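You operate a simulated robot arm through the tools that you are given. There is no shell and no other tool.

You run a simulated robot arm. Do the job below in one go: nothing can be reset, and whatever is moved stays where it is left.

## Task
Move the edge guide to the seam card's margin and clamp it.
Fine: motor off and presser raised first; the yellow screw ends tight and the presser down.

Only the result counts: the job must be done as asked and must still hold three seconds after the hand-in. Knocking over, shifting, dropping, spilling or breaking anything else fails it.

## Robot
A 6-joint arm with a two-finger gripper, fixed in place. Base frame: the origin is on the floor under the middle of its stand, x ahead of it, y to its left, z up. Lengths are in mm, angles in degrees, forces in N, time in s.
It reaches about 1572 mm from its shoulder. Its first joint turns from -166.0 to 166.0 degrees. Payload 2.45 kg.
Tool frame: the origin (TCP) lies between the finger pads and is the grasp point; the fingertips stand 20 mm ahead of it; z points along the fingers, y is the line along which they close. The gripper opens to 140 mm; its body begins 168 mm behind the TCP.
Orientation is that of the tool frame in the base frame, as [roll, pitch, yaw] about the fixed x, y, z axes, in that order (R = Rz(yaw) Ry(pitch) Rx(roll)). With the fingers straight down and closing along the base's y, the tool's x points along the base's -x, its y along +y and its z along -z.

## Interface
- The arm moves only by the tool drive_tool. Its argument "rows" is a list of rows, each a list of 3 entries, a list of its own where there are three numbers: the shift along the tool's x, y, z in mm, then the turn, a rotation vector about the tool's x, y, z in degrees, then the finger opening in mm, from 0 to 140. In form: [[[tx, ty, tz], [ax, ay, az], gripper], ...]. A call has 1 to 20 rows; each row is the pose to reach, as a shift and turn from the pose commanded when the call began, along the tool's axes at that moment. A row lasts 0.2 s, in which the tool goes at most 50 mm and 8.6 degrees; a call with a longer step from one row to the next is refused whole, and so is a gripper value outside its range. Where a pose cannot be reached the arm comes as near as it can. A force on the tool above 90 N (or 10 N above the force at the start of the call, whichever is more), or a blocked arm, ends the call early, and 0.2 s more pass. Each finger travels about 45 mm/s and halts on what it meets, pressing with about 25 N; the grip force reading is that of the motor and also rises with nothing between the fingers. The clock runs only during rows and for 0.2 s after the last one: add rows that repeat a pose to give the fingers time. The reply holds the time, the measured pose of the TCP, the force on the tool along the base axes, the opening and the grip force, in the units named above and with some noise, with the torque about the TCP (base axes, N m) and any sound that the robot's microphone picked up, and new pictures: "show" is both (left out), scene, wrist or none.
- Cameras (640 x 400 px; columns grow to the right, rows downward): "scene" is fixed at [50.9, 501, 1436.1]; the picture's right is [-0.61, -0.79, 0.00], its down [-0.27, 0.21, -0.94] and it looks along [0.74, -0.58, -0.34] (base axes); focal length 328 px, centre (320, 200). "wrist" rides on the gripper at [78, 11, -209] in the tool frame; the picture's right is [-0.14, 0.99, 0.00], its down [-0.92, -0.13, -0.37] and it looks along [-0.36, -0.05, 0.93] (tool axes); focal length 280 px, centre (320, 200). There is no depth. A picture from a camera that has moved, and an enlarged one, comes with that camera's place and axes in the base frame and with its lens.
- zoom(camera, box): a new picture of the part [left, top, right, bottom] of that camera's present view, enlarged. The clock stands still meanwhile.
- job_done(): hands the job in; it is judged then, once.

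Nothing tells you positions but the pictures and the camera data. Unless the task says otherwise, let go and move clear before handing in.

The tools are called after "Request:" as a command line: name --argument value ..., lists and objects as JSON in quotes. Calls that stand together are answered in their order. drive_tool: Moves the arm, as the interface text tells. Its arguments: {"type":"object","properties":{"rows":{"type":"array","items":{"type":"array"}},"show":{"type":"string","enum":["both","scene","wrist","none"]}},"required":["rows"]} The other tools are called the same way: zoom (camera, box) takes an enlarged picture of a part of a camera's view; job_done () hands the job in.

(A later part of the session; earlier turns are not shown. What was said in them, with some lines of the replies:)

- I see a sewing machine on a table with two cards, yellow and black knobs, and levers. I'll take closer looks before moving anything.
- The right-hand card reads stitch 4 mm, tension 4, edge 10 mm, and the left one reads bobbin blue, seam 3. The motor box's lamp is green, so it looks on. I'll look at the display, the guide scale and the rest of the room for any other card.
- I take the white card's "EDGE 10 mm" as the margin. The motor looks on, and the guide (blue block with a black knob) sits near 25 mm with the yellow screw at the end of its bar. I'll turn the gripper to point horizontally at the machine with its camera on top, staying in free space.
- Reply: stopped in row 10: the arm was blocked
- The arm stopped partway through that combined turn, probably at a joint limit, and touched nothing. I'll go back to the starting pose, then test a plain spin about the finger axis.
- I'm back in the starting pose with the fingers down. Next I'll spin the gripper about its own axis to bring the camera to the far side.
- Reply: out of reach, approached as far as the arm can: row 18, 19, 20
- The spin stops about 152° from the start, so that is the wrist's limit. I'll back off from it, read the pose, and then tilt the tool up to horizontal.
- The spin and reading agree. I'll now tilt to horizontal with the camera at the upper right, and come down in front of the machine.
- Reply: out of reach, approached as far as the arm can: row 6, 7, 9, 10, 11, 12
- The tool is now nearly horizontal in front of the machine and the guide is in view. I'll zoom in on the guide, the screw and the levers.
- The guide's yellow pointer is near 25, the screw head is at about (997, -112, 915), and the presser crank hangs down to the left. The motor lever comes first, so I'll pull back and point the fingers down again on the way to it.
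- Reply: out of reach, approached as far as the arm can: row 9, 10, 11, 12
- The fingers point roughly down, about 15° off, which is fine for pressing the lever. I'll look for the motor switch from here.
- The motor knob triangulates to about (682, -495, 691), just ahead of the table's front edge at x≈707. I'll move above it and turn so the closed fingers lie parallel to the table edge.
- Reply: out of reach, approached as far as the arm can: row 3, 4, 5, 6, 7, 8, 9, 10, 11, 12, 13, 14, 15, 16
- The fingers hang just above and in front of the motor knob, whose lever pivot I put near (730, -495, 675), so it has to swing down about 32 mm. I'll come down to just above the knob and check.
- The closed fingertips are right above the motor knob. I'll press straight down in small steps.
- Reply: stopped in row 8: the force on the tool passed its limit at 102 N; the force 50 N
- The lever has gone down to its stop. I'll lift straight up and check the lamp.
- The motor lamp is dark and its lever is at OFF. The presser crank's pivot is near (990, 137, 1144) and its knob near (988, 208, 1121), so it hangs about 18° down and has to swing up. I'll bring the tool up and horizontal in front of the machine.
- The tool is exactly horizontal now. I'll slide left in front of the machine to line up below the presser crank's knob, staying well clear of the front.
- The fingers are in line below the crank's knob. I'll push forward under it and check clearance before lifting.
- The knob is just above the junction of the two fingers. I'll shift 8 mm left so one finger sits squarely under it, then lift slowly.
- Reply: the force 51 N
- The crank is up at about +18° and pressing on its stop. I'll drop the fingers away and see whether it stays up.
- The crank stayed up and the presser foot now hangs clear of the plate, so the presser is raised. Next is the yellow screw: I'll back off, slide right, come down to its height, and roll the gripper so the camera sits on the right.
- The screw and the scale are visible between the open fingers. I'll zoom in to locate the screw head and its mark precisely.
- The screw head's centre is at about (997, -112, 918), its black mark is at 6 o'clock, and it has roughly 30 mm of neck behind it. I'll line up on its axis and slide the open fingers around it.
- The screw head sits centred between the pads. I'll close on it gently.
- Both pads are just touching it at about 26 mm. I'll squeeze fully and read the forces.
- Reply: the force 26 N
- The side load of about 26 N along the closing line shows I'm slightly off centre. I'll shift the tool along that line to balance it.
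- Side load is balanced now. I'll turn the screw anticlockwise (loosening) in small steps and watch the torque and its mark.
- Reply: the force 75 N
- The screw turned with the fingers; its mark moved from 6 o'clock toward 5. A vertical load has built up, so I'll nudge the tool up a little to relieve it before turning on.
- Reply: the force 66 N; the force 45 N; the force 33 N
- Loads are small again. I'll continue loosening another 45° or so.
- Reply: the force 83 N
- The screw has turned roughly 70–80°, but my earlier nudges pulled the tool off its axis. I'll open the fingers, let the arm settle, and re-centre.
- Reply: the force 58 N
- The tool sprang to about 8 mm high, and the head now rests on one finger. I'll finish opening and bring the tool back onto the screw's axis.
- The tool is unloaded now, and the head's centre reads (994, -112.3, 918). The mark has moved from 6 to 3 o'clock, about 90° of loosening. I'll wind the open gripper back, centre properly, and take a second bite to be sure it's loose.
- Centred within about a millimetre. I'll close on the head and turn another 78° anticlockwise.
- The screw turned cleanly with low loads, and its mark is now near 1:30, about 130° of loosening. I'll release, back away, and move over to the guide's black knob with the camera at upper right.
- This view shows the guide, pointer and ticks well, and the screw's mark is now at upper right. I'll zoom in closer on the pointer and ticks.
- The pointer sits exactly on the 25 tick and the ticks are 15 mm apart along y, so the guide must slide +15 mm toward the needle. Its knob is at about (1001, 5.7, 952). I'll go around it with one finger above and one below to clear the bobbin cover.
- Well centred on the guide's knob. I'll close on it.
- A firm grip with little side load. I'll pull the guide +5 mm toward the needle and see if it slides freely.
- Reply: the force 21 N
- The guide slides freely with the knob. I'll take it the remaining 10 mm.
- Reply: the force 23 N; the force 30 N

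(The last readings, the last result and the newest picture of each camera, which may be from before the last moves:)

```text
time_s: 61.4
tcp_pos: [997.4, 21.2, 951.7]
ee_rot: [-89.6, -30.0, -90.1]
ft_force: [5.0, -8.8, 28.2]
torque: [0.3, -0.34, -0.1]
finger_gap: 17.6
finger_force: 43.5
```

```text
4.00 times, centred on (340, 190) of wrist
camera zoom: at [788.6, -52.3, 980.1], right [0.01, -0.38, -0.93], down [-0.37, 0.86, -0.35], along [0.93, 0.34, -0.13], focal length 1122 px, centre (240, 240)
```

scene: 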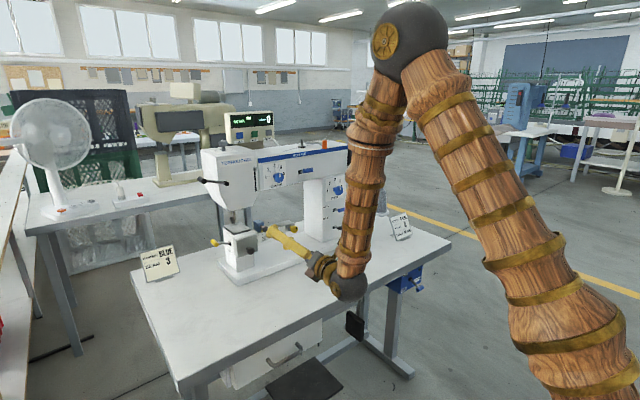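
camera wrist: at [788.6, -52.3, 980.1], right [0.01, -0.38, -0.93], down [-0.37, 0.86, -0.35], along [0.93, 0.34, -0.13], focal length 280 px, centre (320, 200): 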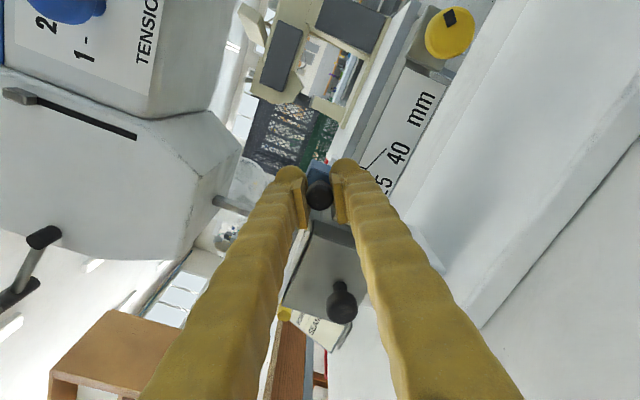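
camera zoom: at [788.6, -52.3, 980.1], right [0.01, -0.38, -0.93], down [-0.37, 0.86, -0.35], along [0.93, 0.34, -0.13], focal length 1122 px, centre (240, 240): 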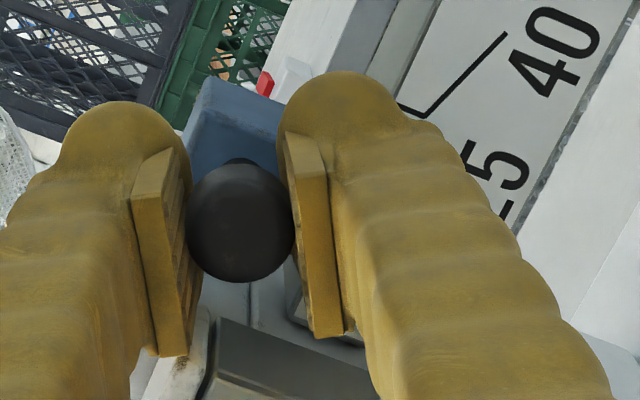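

The tool moved about 14 mm by measurement. I'll release, back off, and read the pointer directly.

Request:
drive_tool --rows '[[[0, 0, 0], [0, 0, 0], 30], [[0, 0, 0], [0, 0, 0], 50], [[0, 0, 0], [0, 0, 0], 50], [[0, 0, -30], [0, 0, 0], 60], [[0, 0, -70], [0, 0, 0], 60], [[5, 0, -110], [0, 0, -7], 60], [[10, 0, -110], [0, 0, -14], 60], [[10, 0, -110], [0, 0, -14], 60]]' --show "wrist"

Request:
zoom --camera "wrist" --box '[300, 135, 380, 205]'

Request:
zoom --camera "scene" --box '[250, 210, 290, 245]'

```text
time_s: 63.2
tcp_pos: [887.9, 14.2, 955.8]
ee_rot: [-89.6, -44.2, -90.2]
ft_force: [0.0, -0.7, -0.2]
torque: [0.0, -0.02, 0.03]
finger_gap: 60.1
finger_force: 0.0
camera wrist: at [678.4, -50.9, 1001.1], right [0.0, -0.59, -0.81], down [-0.37, 0.75, -0.55], along [0.93, 0.3, -0.21], focal length 280 px, centre (320, 200)
```

wrist: 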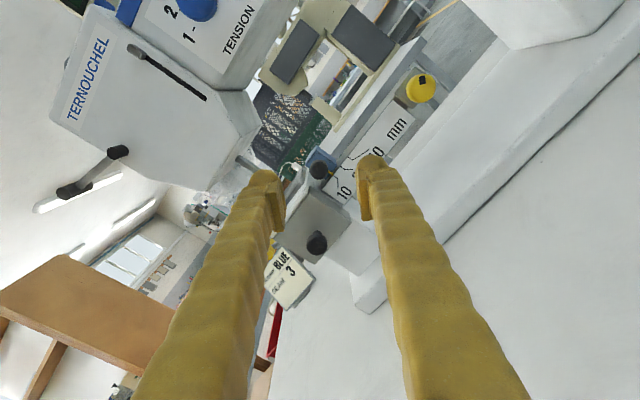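

```text
5.71 times, centred on (340, 170) of wrist
camera zoom: at [678.4, -50.9, 1001.1], right [0.0, -0.59, -0.81], down [-0.37, 0.75, -0.55], along [0.93, 0.3, -0.21], focal length 1602 px, centre (206, 371)
```

zoom: 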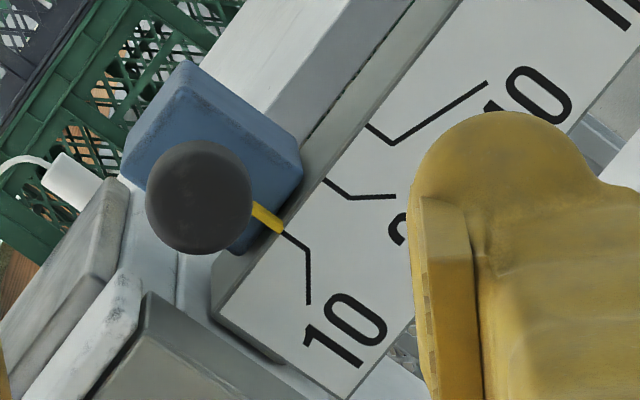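

```text
11.43 times, centred on (270, 228) of scene
camera zoom: at [50.9, 501.0, 1436.1], right [-0.61, -0.79, 0.0], down [-0.27, 0.21, -0.94], along [0.74, -0.58, -0.34], focal length 3747 px, centre (891, -114)
```

zoom: 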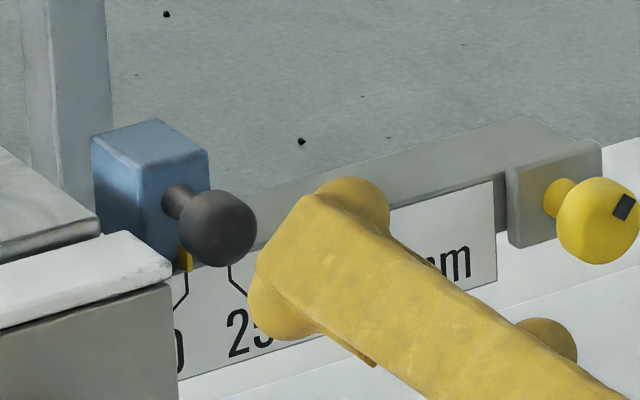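

The pointer now meets the 10 tick. I'll check at higher magnification before tightening.

Request:
zoom --camera "wrist" --box '[325, 155, 355, 180]'

Request:
zoom --camera "scene" --box '[256, 220, 276, 240]'

```text
16.00 times, centred on (340, 168) of wrist
camera zoom: at [678.4, -50.9, 1001.1], right [0.0, -0.59, -0.81], down [-0.37, 0.75, -0.55], along [0.93, 0.3, -0.21], focal length 4486 px, centre (0, 720)
```

zoom: 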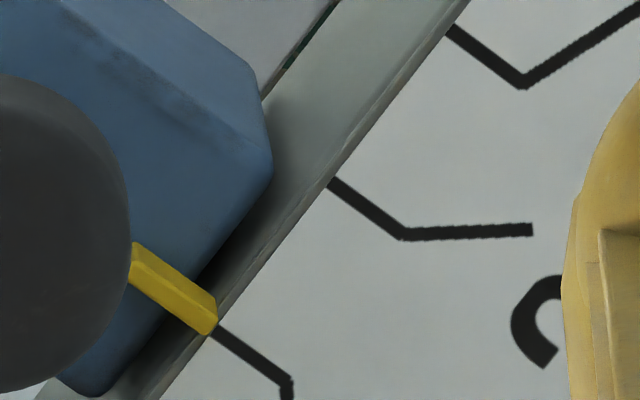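

```text
16.00 times, centred on (266, 230) of scene
camera zoom: at [50.9, 501.0, 1436.1], right [-0.61, -0.79, 0.0], down [-0.27, 0.21, -0.94], along [0.74, -0.58, -0.34], focal length 5245 px, centre (1184, -280)
```

zoom: 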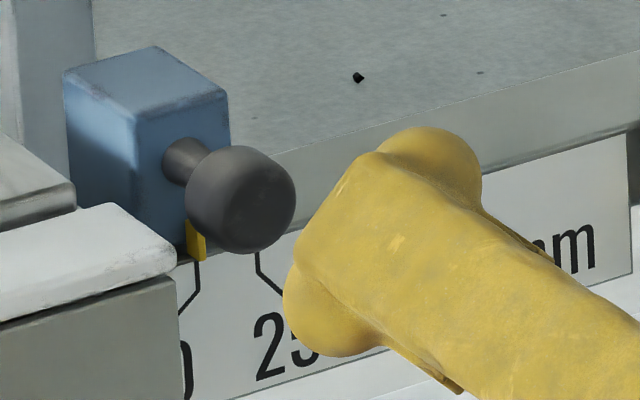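

The pointer lines up with the 10 mm tick just as it first did with 25. Now I'll go back to the yellow screw to tighten it, lining up on its axis at (−112, 918.5).

Request:
drive_tool --rows '[[[20, 36, 0], [0, 0, 1.5], 60], [[42, 74, 0], [0, 0, 3], 60], [[64.2, 114.7, 0], [0, 0, 4], 60], [[64.2, 114.7, 0], [0, 0, 4], 60], [[64.2, 114.7, 35], [0, 0, 4], 60], [[64.2, 114.7, 70], [0, 0, 4], 60], [[64.2, 114.7, 95], [0, 0, 4], 60], [[64.2, 114.7, 107], [0, 0, 4], 60], [[64.2, 114.7, 107], [0, 0, 4], 60]]' --show "wrist"

Request:
zoom --camera "wrist" --box '[240, 120, 400, 240]'

```text
time_s: 65.2
tcp_pos: [997.5, -114.1, 919.0]
ee_rot: [-89.8, -40.1, -90.1]
ft_force: [0.0, 0.4, 0.8]
torque: [0.0, 0.01, -0.03]
finger_gap: 60.2
finger_force: 0.1
camera wrist: at [788.2, -179.8, 959.4], right [0.0, -0.53, -0.85], down [-0.37, 0.79, -0.5], along [0.93, 0.31, -0.19], focal length 280 px, centre (320, 200)
```

wrist: 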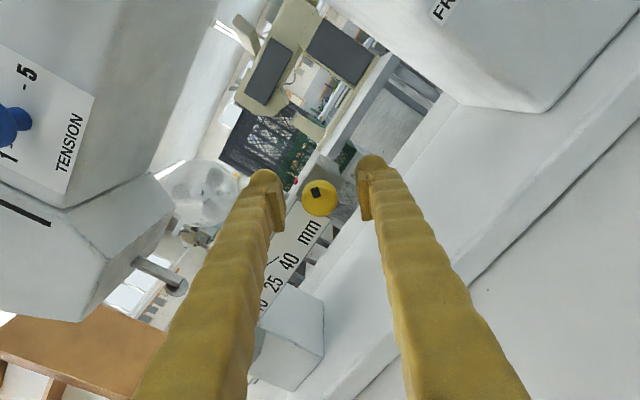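

```text
3.33 times, centred on (320, 180) of wrist
camera zoom: at [788.2, -179.8, 959.4], right [0.0, -0.53, -0.85], down [-0.37, 0.79, -0.5], along [0.93, 0.31, -0.19], focal length 935 px, centre (320, 267)
```

zoom: 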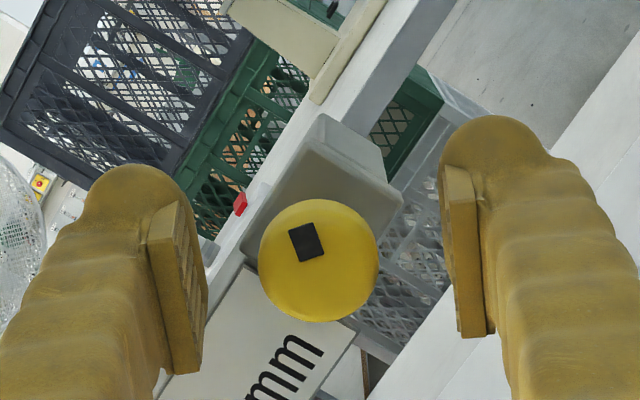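

Close to centred; I'll trim the last 2 mm, close, and turn clockwise by 78° in steps.

Request:
drive_tool --rows '[[[-1.9, -0.6, -2], [0, 0, 0], 60], [[-1.9, -0.6, -2], [0, 0, 0], 40], [[-1.9, -0.6, -2], [0, 0, 0], 20], [[-1.9, -0.6, -2], [0, 0, 0], 10], [[-1.9, -0.6, -2], [0, 0, 0], 10], [[-1.9, -0.6, -2], [0, 0, 0], 10], [[-1.9, -0.6, -2], [0, 0, 6], 10], [[-1.9, -0.6, -2], [0, 0, 12], 10], [[-1.9, -0.6, -2], [0, 0, 18], 10], [[-1.9, -0.6, -2], [0, 0, 24], 10], [[-1.9, -0.6, -2], [0, 0, 30], 10], [[-1.9, -0.6, -2], [0, 0, 36], 10], [[-1.9, -0.6, -2], [0, 0, 42], 10], [[-1.9, -0.6, -2], [0, 0, 42], 10]]' --show "wrist"

Request:
zoom --camera "wrist" --box '[240, 120, 400, 240]'

```text
time_s: 68.2
tcp_pos: [994.4, -110.6, 919.2]
ee_rot: [-89.6, 1.8, -89.8]
ft_force: [33.9, -19.2, 20.0]
torque: [-0.03, 0.06, 0.06]
finger_gap: 23.2
finger_force: 44.7
camera wrist: at [785.1, -188.7, 903.4], right [0.01, 0.17, -0.99], down [-0.37, 0.92, 0.16], along [0.93, 0.36, 0.07], focal length 280 px, centre (320, 200)
```

wrist: 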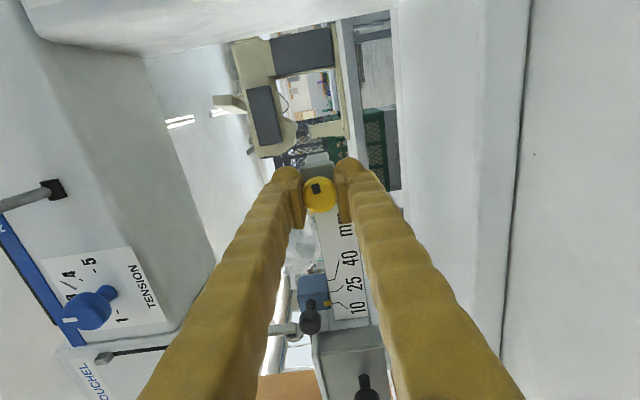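

```text
3.33 times, centred on (320, 180) of wrist
camera zoom: at [785.1, -188.7, 903.4], right [0.01, 0.17, -0.99], down [-0.37, 0.92, 0.16], along [0.93, 0.36, 0.07], focal length 935 px, centre (320, 267)
```

zoom: 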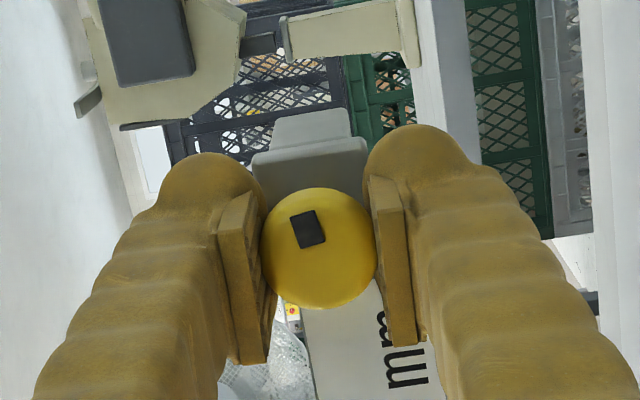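

The screw follows without slipping. I'll continue clockwise another 40°.

Request:
drive_tool --rows '[[[0.6, -0.6, 0.8], [0, 0, 6], 10], [[0.6, -0.6, 0.8], [0, 0, 12], 10], [[0.6, -0.6, 0.8], [0, 0, 18], 10], [[0.6, -0.6, 0.8], [0, 0, 24], 10], [[0.6, -0.6, 0.8], [0, 0, 30], 10], [[0.6, -0.6, 0.8], [0, 0, 36], 10], [[0.6, -0.6, 0.8], [0, 0, 42], 10], [[0.6, -0.6, 0.8], [0, 0, 42], 10]]' --show "wrist"

Request:
zoom --camera "wrist" --box '[240, 120, 400, 240]'

```text
time_s: 70.0
tcp_pos: [993.8, -111.3, 920.9]
ee_rot: [-89.5, 43.9, -89.7]
ft_force: [6.8, -16.1, 52.0]
torque: [-0.12, -0.11, 0.18]
finger_gap: 23.6
finger_force: 45.2
camera wrist: at [785.1, -160.5, 855.5], right [0.0, 0.79, -0.62], down [-0.37, 0.57, 0.73], along [0.93, 0.23, 0.3], focal length 280 px, centre (320, 200)
```

wrist: 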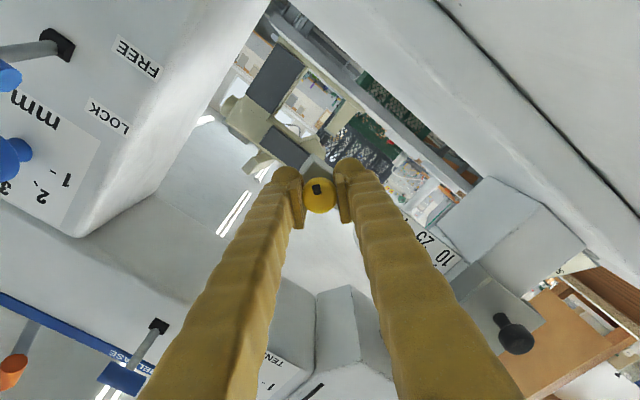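

```text
3.33 times, centred on (320, 180) of wrist
camera zoom: at [785.1, -160.5, 855.5], right [0.0, 0.79, -0.62], down [-0.37, 0.57, 0.73], along [0.93, 0.23, 0.3], focal length 935 px, centre (320, 267)
```

zoom: 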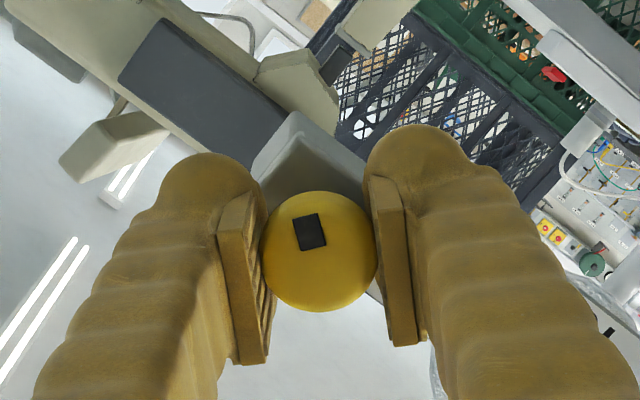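

No slip. I'll open, wind the gripper back about 80°, and check centring for a second bite.

Request:
drive_tool --rows '[[[0, 0, 0], [0, 0, 0], 40], [[0, 0, 0], [0, 0, 0], 60], [[0, 0, 0], [0, 0, 0], 60], [[0, 0, 0], [0, 0, -8], 60], [[0, 0, 0], [0, 0, -16], 60], [[0, 0, 0], [0, 0, -24], 60], [[0, 0, 0], [0, 0, -32], 60], [[0, 0, 0], [0, 0, -40], 60], [[0, 0, 0], [0, 0, -48], 60], [[0, 0, 0], [0, 0, -56], 60], [[0, 0, 0], [0, 0, -64], 60], [[0, 0, 0], [0, 0, -72], 60], [[0, 0, 0], [0, 0, -80], 60], [[0, 0, 0], [0, 0, -84], 60], [[0, 0, 0], [0, 0, -84], 60]]' --show "wrist"

Request:
zoom --camera "wrist" --box '[240, 120, 400, 240]'

```text
time_s: 73.2
tcp_pos: [993.9, -112.0, 918.4]
ee_rot: [-89.6, -40.2, -90.0]
ft_force: [-1.9, 0.9, 0.3]
torque: [0.06, 0.0, 0.01]
finger_gap: 60.0
finger_force: 0.1
camera wrist: at [784.7, -179.0, 959.5], right [0.0, -0.53, -0.85], down [-0.37, 0.79, -0.5], along [0.93, 0.31, -0.19], focal length 280 px, centre (320, 200)
```

wrist: 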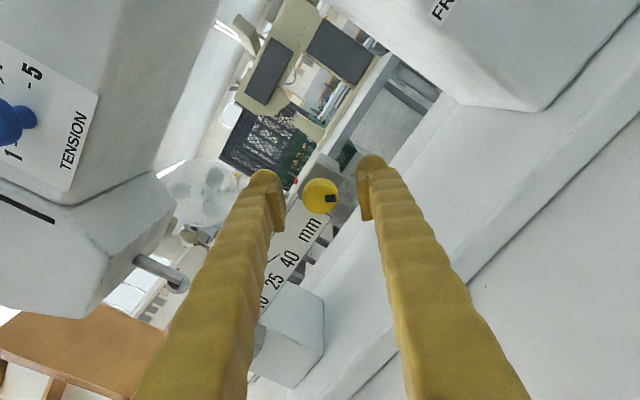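

```text
3.33 times, centred on (320, 180) of wrist
camera zoom: at [784.7, -179.0, 959.5], right [0.0, -0.53, -0.85], down [-0.37, 0.79, -0.5], along [0.93, 0.31, -0.19], focal length 935 px, centre (320, 267)
```

zoom: 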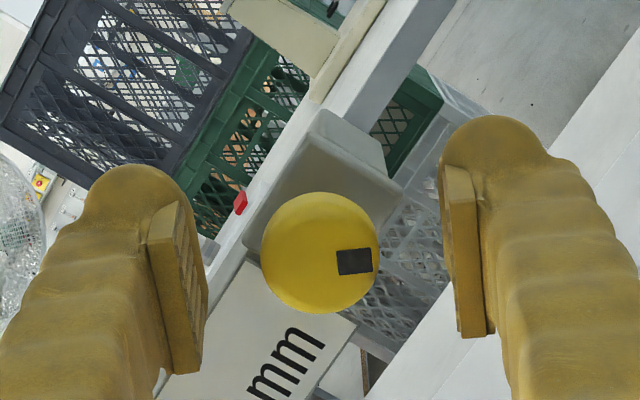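

Perfectly centred, and the mark shows about 45° still to go. I'll close and turn clockwise again, watching for it to tighten.

Request:
drive_tool --rows '[[[0, 0, 0], [0, 0, 0], 40], [[0, 0, 0], [0, 0, 0], 20], [[0, 0, 0], [0, 0, 0], 10], [[0, 0, 0], [0, 0, 0], 10], [[0, 0, 0], [0, 0, 0], 10], [[0, 0, 0], [0, 0, 6], 10], [[0, 0, 0], [0, 0, 12], 10], [[0, 0, 0], [0, 0, 18], 10], [[0, 0, 0], [0, 0, 24], 10], [[0, 0, 0], [0, 0, 30], 10], [[0, 0, 0], [0, 0, 36], 10], [[0, 0, 0], [0, 0, 40], 10], [[0, 0, 0], [0, 0, 40], 10]]' --show "wrist"

Request:
zoom --camera "wrist" --box '[240, 120, 400, 240]'

```text
time_s: 76.0
tcp_pos: [994.1, -112.6, 918.9]
ee_rot: [-89.7, -0.1, -89.9]
ft_force: [7.3, 17.2, -1.4]
torque: [-0.22, -0.03, 0.05]
finger_gap: 23.5
finger_force: 44.7
camera wrist: at [784.9, -190.7, 906.7], right [0.0, 0.14, -0.99], down [-0.37, 0.92, 0.12], along [0.93, 0.37, 0.05], focal length 280 px, centre (320, 200)
```

wrist: 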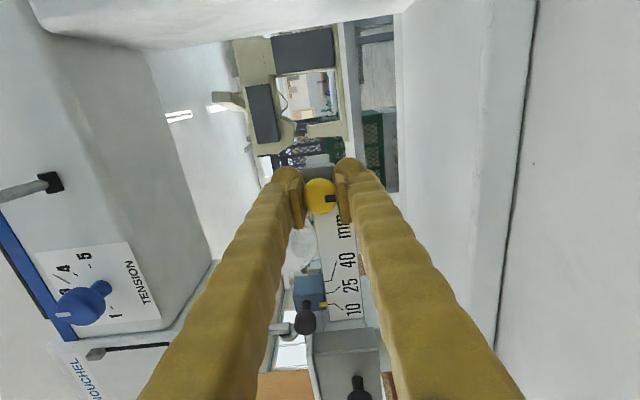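

```text
3.33 times, centred on (320, 180) of wrist
camera zoom: at [784.9, -190.7, 906.7], right [0.0, 0.14, -0.99], down [-0.37, 0.92, 0.12], along [0.93, 0.37, 0.05], focal length 935 px, centre (320, 267)
```

zoom: 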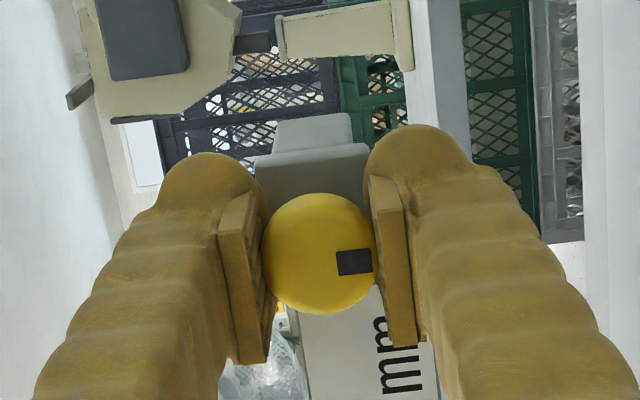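

The torque has begun to rise (−0.22 N·m), so it's starting to clamp. I'll keep turning in small steps.

Request:
drive_tool --rows '[[[0, 0, 0], [0, 0, 4], 10], [[0, 0, 0], [0, 0, 8], 10], [[0, 0, 0], [0, 0, 12], 10], [[0, 0, 0], [0, 0, 12], 10]]' --show "none"

Request:
zoom --camera "wrist" --box '[240, 120, 400, 240]'

```text
time_s: 77.0
tcp_pos: [993.6, -113.3, 918.8]
ee_rot: [-89.9, 11.8, -89.9]
ft_force: [-15.4, -8.9, 4.9]
torque: [-0.4, -0.01, -0.08]
finger_gap: 23.2
finger_force: 44.9
```

```text
3.33 times, centred on (320, 180) of wrist
camera zoom: at [784.8, -187.5, 890.6], right [0.0, 0.34, -0.94], down [-0.37, 0.87, 0.31], along [0.93, 0.35, 0.13], focal length 935 px, centre (320, 267)
```

zoom: 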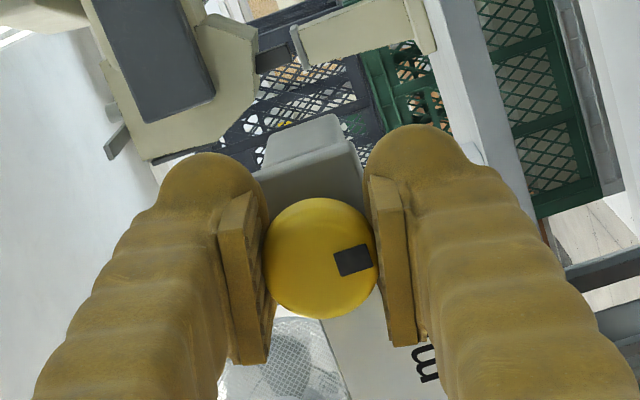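

Torque is −0.40 N·m and the mark starts lagging behind the fingers slightly, near its original 6 o'clock. I'll turn a bit more to be sure it's tight.

Request:
drive_tool --rows '[[[0, 0, 0], [0, 0, 4], 10], [[0, 0, 0], [0, 0, 8], 10], [[0, 0, 0], [0, 0, 12], 10], [[0, 0, 0], [0, 0, 12], 10]]' --show "none"

Request:
zoom --camera "wrist" --box '[240, 120, 400, 240]'

```text
time_s: 78.0
tcp_pos: [993.0, -110.5, 919.4]
ee_rot: [-89.6, 23.9, -89.6]
ft_force: [-4.9, 3.3, 17.2]
torque: [-0.41, -0.07, 0.06]
finger_gap: 23.6
finger_force: 44.8
```

```text
3.33 times, centred on (320, 180) of wrist
camera zoom: at [785.4, -178.6, 876.2], right [0.0, 0.53, -0.85], down [-0.37, 0.79, 0.49], along [0.93, 0.32, 0.2], focal length 935 px, centre (320, 267)
```

zoom: 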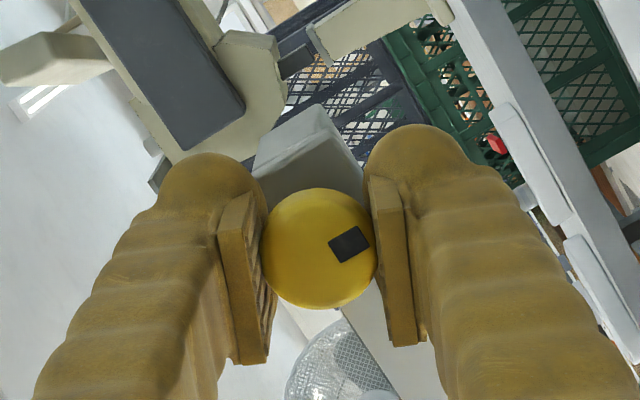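

The fingers are now slipping on the head at 0.41 N·m, and the mark is back at 6 o'clock where it was when clamped. I'll give one last small turn, then release.

Request:
drive_tool --rows '[[[0, 0, 0], [0, 0, 4], 0], [[0, 0, 0], [0, 0, 8], 0], [[0, 0, 0], [0, 0, 12], 0], [[0, 0, 0], [0, 0, 12], 0]]' --show "none"

Request:
zoom --camera "wrist" --box '[240, 120, 400, 240]'

```text
time_s: 79.0
tcp_pos: [992.1, -112.6, 919.2]
ee_rot: [-89.7, 35.9, -89.7]
ft_force: [16.7, -3.3, 14.5]
torque: [-0.38, 0.0, 0.03]
finger_gap: 23.4
finger_force: 45.4
```

```text
3.33 times, centred on (320, 180) of wrist
camera zoom: at [784.8, -169.3, 863.0], right [0.0, 0.69, -0.72], down [-0.37, 0.67, 0.64], along [0.93, 0.27, 0.26], focal length 935 px, centre (320, 267)
```

zoom: 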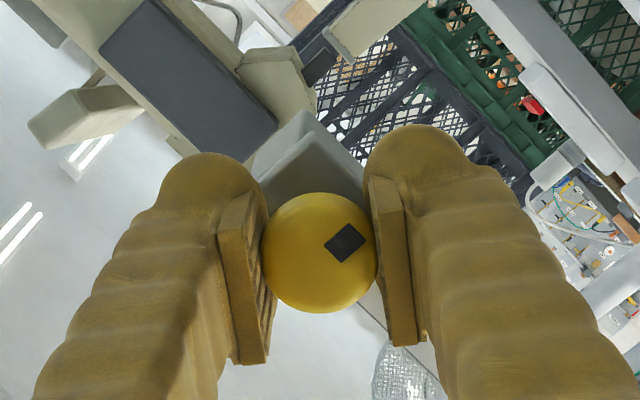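

The mark stays at 6 o'clock, so the screw is hard tight. I'll release it, back away, and rise across the front toward the presser crank with the fingers closed.

Request:
drive_tool --rows '[[[0, 0, 0], [0, 0, 0], 40], [[0, 0, 0], [0, 0, 0], 60], [[0, 0, 0], [0, 0, 0], 60], [[0, 0, -40], [0, 0, 0], 60], [[0, 0, -80], [0, 0, 0], 60], [[0, 0, -110], [0, 0, 0], 60], [[-42, -4, -120], [0, 0, 4], 60], [[-84, -7, -125], [0, 0, 9], 50], [[-126, -10, -125], [0, 0, 14], 30], [[-168, -14, -125], [0, 0, 20], 10], [[-210, -17, -125], [0, 0, 26], 0], [[-252, -21, -125], [0, 0, 32], 0], [[-294, -24, -125], [0, 0, 38], 0], [[-336, -28, -125], [0, 0, 44], 0], [[-378, -31, -125], [0, 0, 50], 0], [[-412, -34, -125], [0, 0, 54], 0], [[-437.2, -35.8, -125], [0, 0, 54], 0], [[-437.2, -35.8, -125], [0, 0, 54], 0]]' --show "both"

Request:
zoom --camera "scene" --box '[250, 205, 310, 250]'

Request:
zoom --camera "scene" --box '[190, 140, 280, 250]'

```text
time_s: 82.8
tcp_pos: [865.8, 220.5, 1203.8]
ee_rot: [-28.0, 89.7, -28.0]
ft_force: [0.0, 0.6, -1.1]
torque: [0.0, 0.0, 0.0]
finger_gap: 0.0
finger_force: 25.1
camera wrist: at [657.0, 231.2, 1123.9], right [0.0, 0.99, 0.14], down [-0.37, -0.13, 0.92], along [0.93, -0.05, 0.37], focal length 280 px, centre (320, 200)
```

scene: 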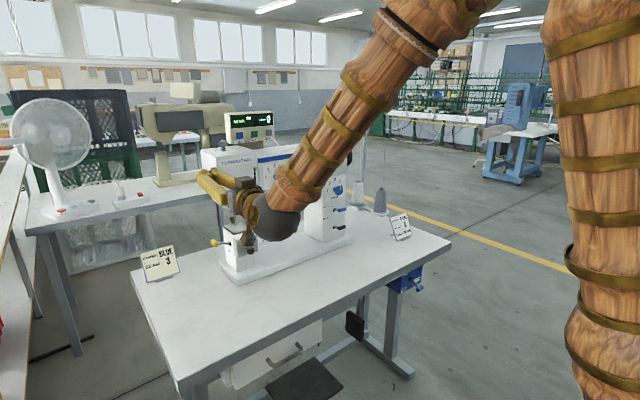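
wrist: 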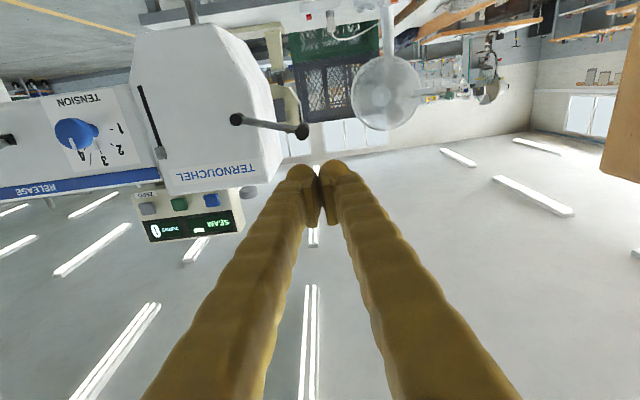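

```text
8.89 times, centred on (280, 228) of scene
camera zoom: at [50.9, 501.0, 1436.1], right [-0.61, -0.79, 0.0], down [-0.27, 0.21, -0.94], along [0.74, -0.58, -0.34], focal length 2914 px, centre (676, -44)
```

zoom: 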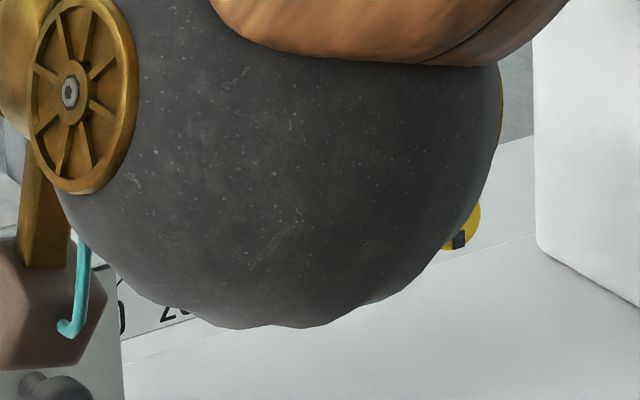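

```text
3.64 times, centred on (235, 195) of scene
camera zoom: at [50.9, 501.0, 1436.1], right [-0.61, -0.79, 0.0], down [-0.27, 0.21, -0.94], along [0.74, -0.58, -0.34], focal length 1192 px, centre (629, 218)
```

zoom: 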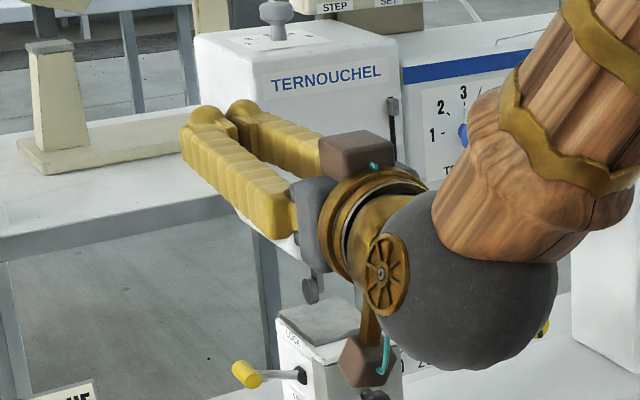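

The crank's knob is at about (988, 204, 1164) and the closed fingers are just above it. I'll move forward over the knob and check.

Request:
drive_tool --rows '[[[-4, 0, 30], [0, 0, 0], 0], [[-4, 0, 60], [0, 0, 0], 0], [[-4, 0, 90], [0, 0, 0], 0], [[-4, 0, 114], [0, 0, 0], 0], [[-4, 0, 114], [0, 0, 0], 0]]' --show "wrist"

Request:
zoom --camera "scene" --box '[190, 140, 280, 250]'

```text
time_s: 84.0
tcp_pos: [983.6, 221.4, 1207.9]
ee_rot: [-31.0, 89.6, -30.8]
ft_force: [-0.7, 1.1, -0.6]
torque: [0.01, -0.02, -0.01]
finger_gap: 0.1
finger_force: 24.8
camera wrist: at [774.8, 231.8, 1128.4], right [0.0, 0.99, 0.13], down [-0.37, -0.13, 0.92], along [0.93, -0.05, 0.37], focal length 280 px, centre (320, 200)
```

wrist: 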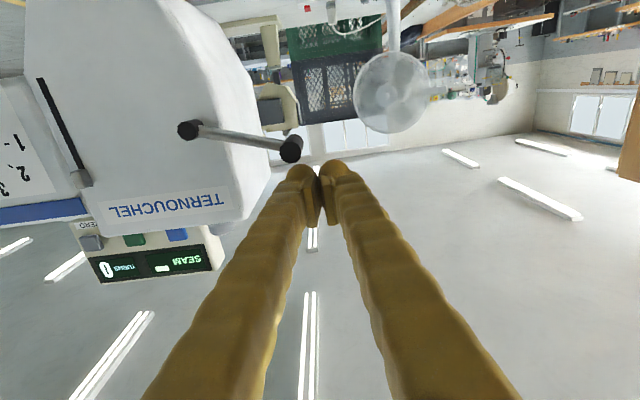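

```text
3.64 times, centred on (235, 195) of scene
camera zoom: at [50.9, 501.0, 1436.1], right [-0.61, -0.79, 0.0], down [-0.27, 0.21, -0.94], along [0.74, -0.58, -0.34], focal length 1192 px, centre (629, 218)
```

zoom: 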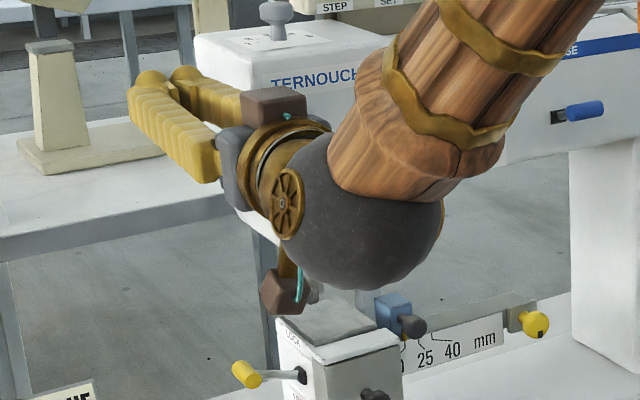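

The right finger is over the knob. I'll press straight down in steps until the crank reaches its lower stop.

Request:
drive_tool --rows '[[[8, -3, 0], [0, 0, 0], 0], [[16, -3, 0], [0, 0, 0], 0], [[24, -3, 0], [0, 0, 0], 0], [[32, -3, 0], [0, 0, 0], 0], [[40, -3, 0], [0, 0, 0], 0], [[46, -3, 0], [0, 0, 0], 0], [[52, -3, 0], [0, 0, 0], 0], [[57, -3, 0], [0, 0, 0], 0], [[61, -3, 0], [0, 0, 0], 0], [[65, -3, 0], [0, 0, 0], 0], [[68, -3, 0], [0, 0, 0], 0]]' --show "wrist"

Request:
zoom --camera "scene" --box '[190, 140, 280, 250]'

```text
time_s: 86.4
tcp_pos: [981.7, 218.3, 1147.0]
ee_rot: [-2.2, 89.1, -2.4]
ft_force: [1.2, -8.2, 80.7]
torque: [-1.06, -0.79, -0.09]
finger_gap: 0.1
finger_force: 24.3
camera wrist: at [773.7, 228.4, 1065.2], right [0.0, 0.99, 0.14], down [-0.38, -0.13, 0.91], along [0.92, -0.05, 0.38], focal length 280 px, centre (320, 200)
```

wrist: 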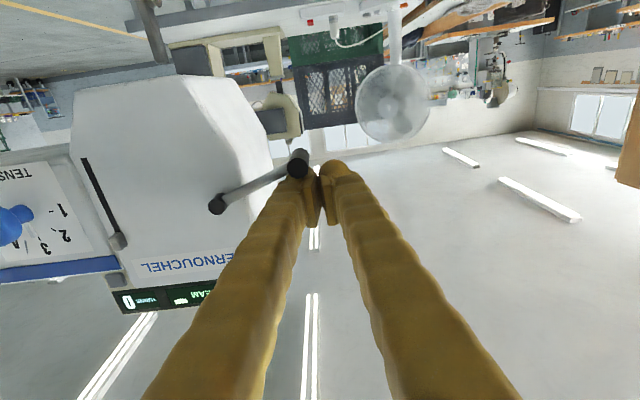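

```text
3.64 times, centred on (235, 195) of scene
camera zoom: at [50.9, 501.0, 1436.1], right [-0.61, -0.79, 0.0], down [-0.27, 0.21, -0.94], along [0.74, -0.58, -0.34], focal length 1192 px, centre (629, 218)
```

zoom: 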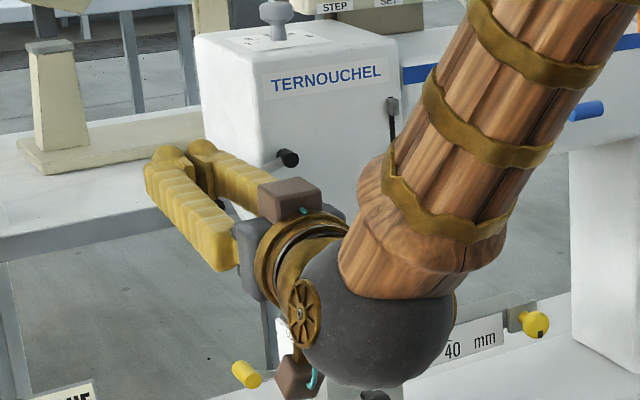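

The crank is down on its stop at 80 N. I'll lift off, back away, and check everything.

Request:
drive_tool --rows '[[[-15, 0, 0], [0, 0, 0], 0], [[-45, 0, 0], [0, 0, 0], 0], [[-60, 0, -20], [0, 0, 0], 0], [[-60, 0, -60], [0, 0, 0], 0], [[-70, 0, -105], [0, 0, 0], 0], [[-70, 0, -140], [0, 0, 0], 0], [[-70, -30, -140], [0, 0, 0], 0], [[-70, -30, -140], [0, 0, 0], 0]]' --show "both"

Request:
zoom --camera "scene" --box '[190, 140, 280, 250]'

Request:
zoom --camera "wrist" --box '[80, 0, 320, 180]'

```text
time_s: 88.2
tcp_pos: [840.8, 188.9, 1209.6]
ee_rot: [-33.5, 89.8, -33.3]
ft_force: [0.2, 0.3, -0.6]
torque: [0.01, 0.01, 0.01]
finger_gap: 0.0
finger_force: 25.1
camera wrist: at [632.4, 199.2, 1129.5], right [0.0, 0.99, 0.13], down [-0.37, -0.13, 0.92], along [0.93, -0.05, 0.37], focal length 280 px, centre (320, 200)
```

scene: 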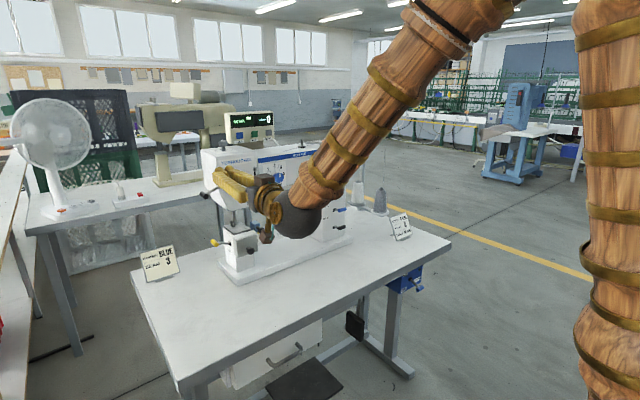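
wrist: 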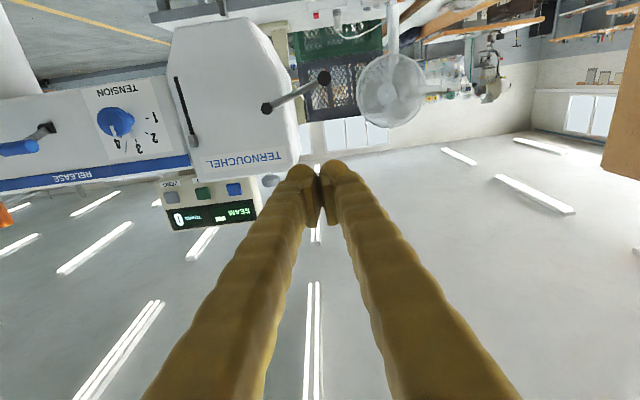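

```text
3.64 times, centred on (235, 195) of scene
camera zoom: at [50.9, 501.0, 1436.1], right [-0.61, -0.79, 0.0], down [-0.27, 0.21, -0.94], along [0.74, -0.58, -0.34], focal length 1192 px, centre (629, 218)
```

zoom: 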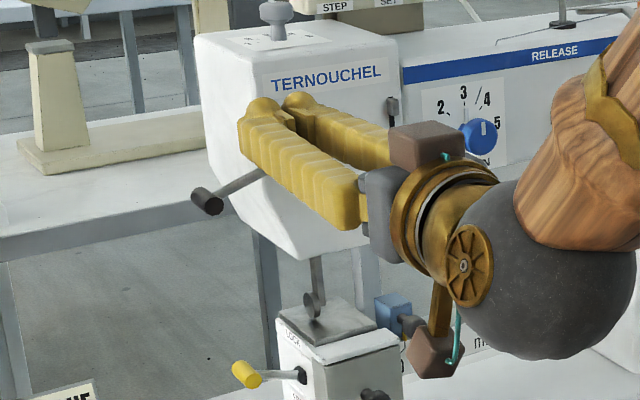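

```text
2.22 times, centred on (200, 90) of wrist
camera zoom: at [632.4, 199.2, 1129.5], right [0.0, 0.99, 0.13], down [-0.37, -0.13, 0.92], along [0.93, -0.05, 0.37], focal length 623 px, centre (587, 444)
```

zoom: 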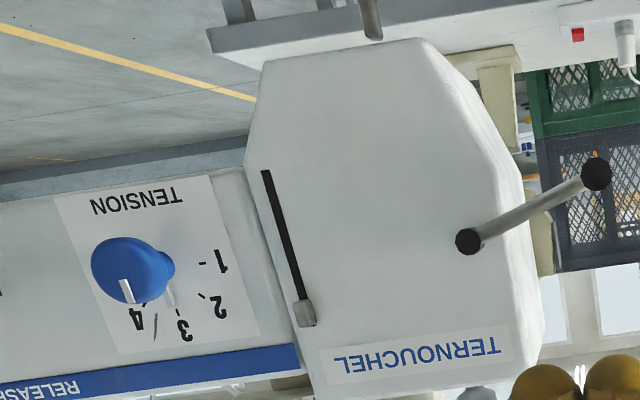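

The crank is down and the presser foot rests on the plate again. I'll move the arm clear to the right and check the guide, screw and motor.

Request:
drive_tool --rows '[[[0, -10, -30], [0, 0, 0], 0], [[0, -50, -55], [0, 0, 0], 0], [[0, -95, -60], [0, 0, 0], 0], [[0, -140, -60], [0, 0, 0], 0], [[0, -185, -60], [0, 0, 0], 0], [[0, -230, -60], [0, 0, 0], 0], [[0, -275, -60], [0, 0, 0], 0], [[0, -320, -60], [0, 0, 0], 0], [[0, -365, -60], [0, 0, 0], 0], [[0, -410, -60], [0, 0, 0], 0], [[0, -450, -60], [0, 0, 0], 0], [[0, -450, -60], [0, 0, 0], 0]]' --show "scene"

Request:
zoom --camera "scene" --box '[250, 210, 305, 250]'

Request:
zoom --camera "scene" --box '[256, 220, 276, 240]'

Request:
zoom --camera "scene" --box '[190, 130, 290, 260]'

Request:
zoom --camera "scene" --box '[370, 190, 450, 310]'

```text
time_s: 90.8
tcp_pos: [783.7, -259.9, 1210.7]
ee_rot: [-31.4, 89.7, -31.3]
ft_force: [-0.5, -1.0, 0.4]
torque: [0.0, -0.01, -0.01]
finger_gap: 0.1
finger_force: 25.5
```

scene: 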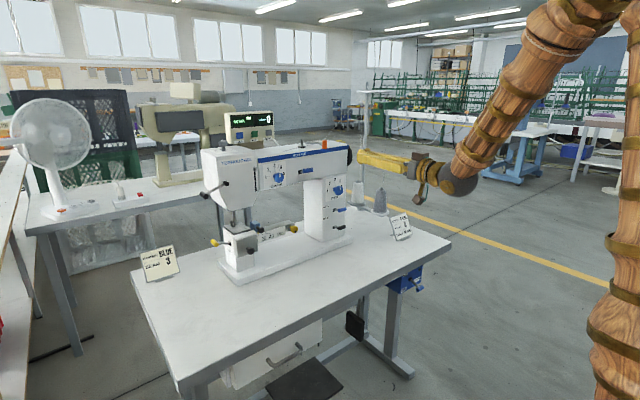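

```text
10.00 times, centred on (278, 230) of scene
camera zoom: at [50.9, 501.0, 1436.1], right [-0.61, -0.79, 0.0], down [-0.27, 0.21, -0.94], along [0.74, -0.58, -0.34], focal length 3278 px, centre (745, -100)
```

zoom: 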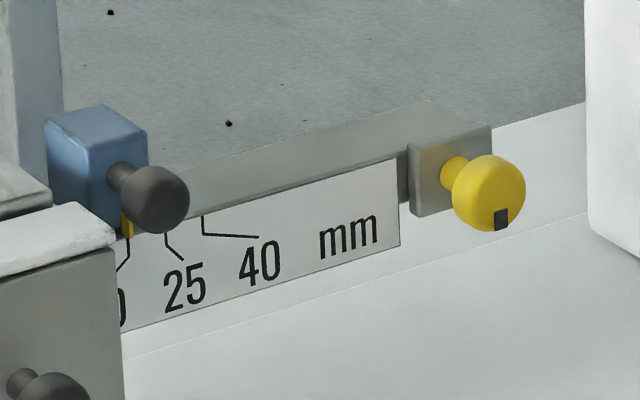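

```text
16.00 times, centred on (266, 230) of scene
camera zoom: at [50.9, 501.0, 1436.1], right [-0.61, -0.79, 0.0], down [-0.27, 0.21, -0.94], along [0.74, -0.58, -0.34], focal length 5245 px, centre (1184, -280)
```

zoom: 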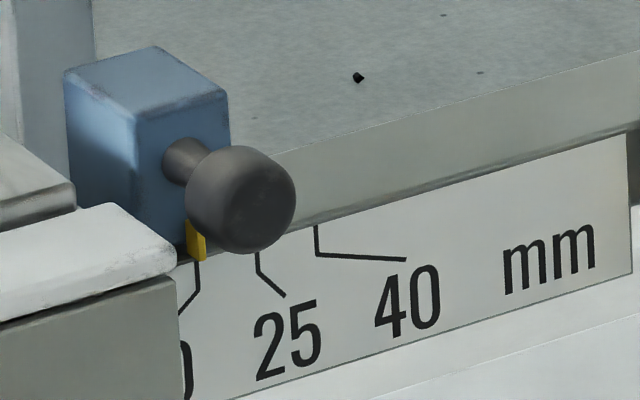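

```text
3.08 times, centred on (240, 195) of scene
camera zoom: at [50.9, 501.0, 1436.1], right [-0.61, -0.79, 0.0], down [-0.27, 0.21, -0.94], along [0.74, -0.58, -0.34], focal length 1009 px, centre (566, 215)
```

zoom: 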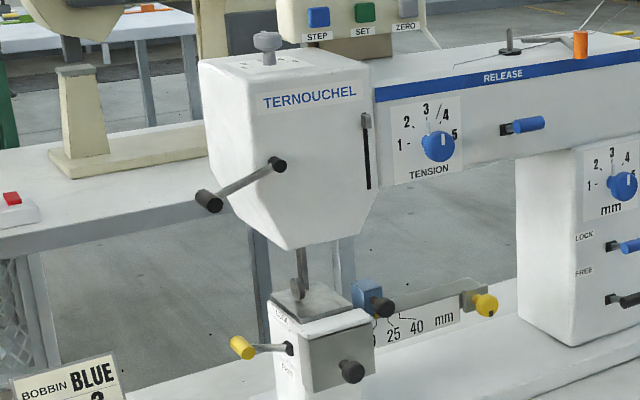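

```text
3.33 times, centred on (410, 250) of scene
camera zoom: at [50.9, 501.0, 1436.1], right [-0.61, -0.79, 0.0], down [-0.27, 0.21, -0.94], along [0.74, -0.58, -0.34], focal length 1093 px, centre (20, 33)
```

zoom: 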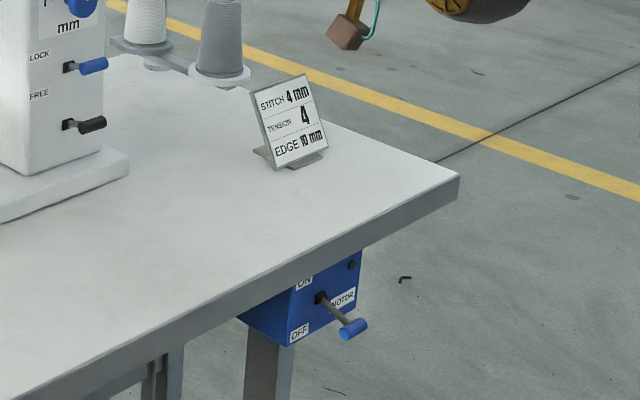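

Everything checks out in the final views:
- **Motor:** the lever is at OFF and the lamp is dark.
- **Guide:** the pointer is on the 10 mm tick.
- **Screw:** the yellow mark is back at its clamped 6 o'clock position.
- **Presser:** the crank is down.

The arm is clear, so I'm handing the job in.

Request:
job_done

```text
The job is handed in.
```

The edge guide is at 10 mm and clamped. I turned the motor off and raised the presser before touching it, then lowered the presser again at the end.

- **Margin:** I took it from the white card's "EDGE 10 mm" line. The other card only says bobbin blue and seam 3. The guide moved 15 mm, from the 25 tick to the 10 tick, and its pointer lines up there.
- **Screw:** I turned it back clockwise until the fingers slipped on its head at about 0.4 N·m. Its black mark is back at 6 o'clock, where it was at the start.
- **Motor and presser:** the motor lever is at OFF with its lamp dark. The presser crank is back in its starting position, with the foot on the plate.

I saw nothing else moved or knocked, and the arm was clear of the machine at hand-in.
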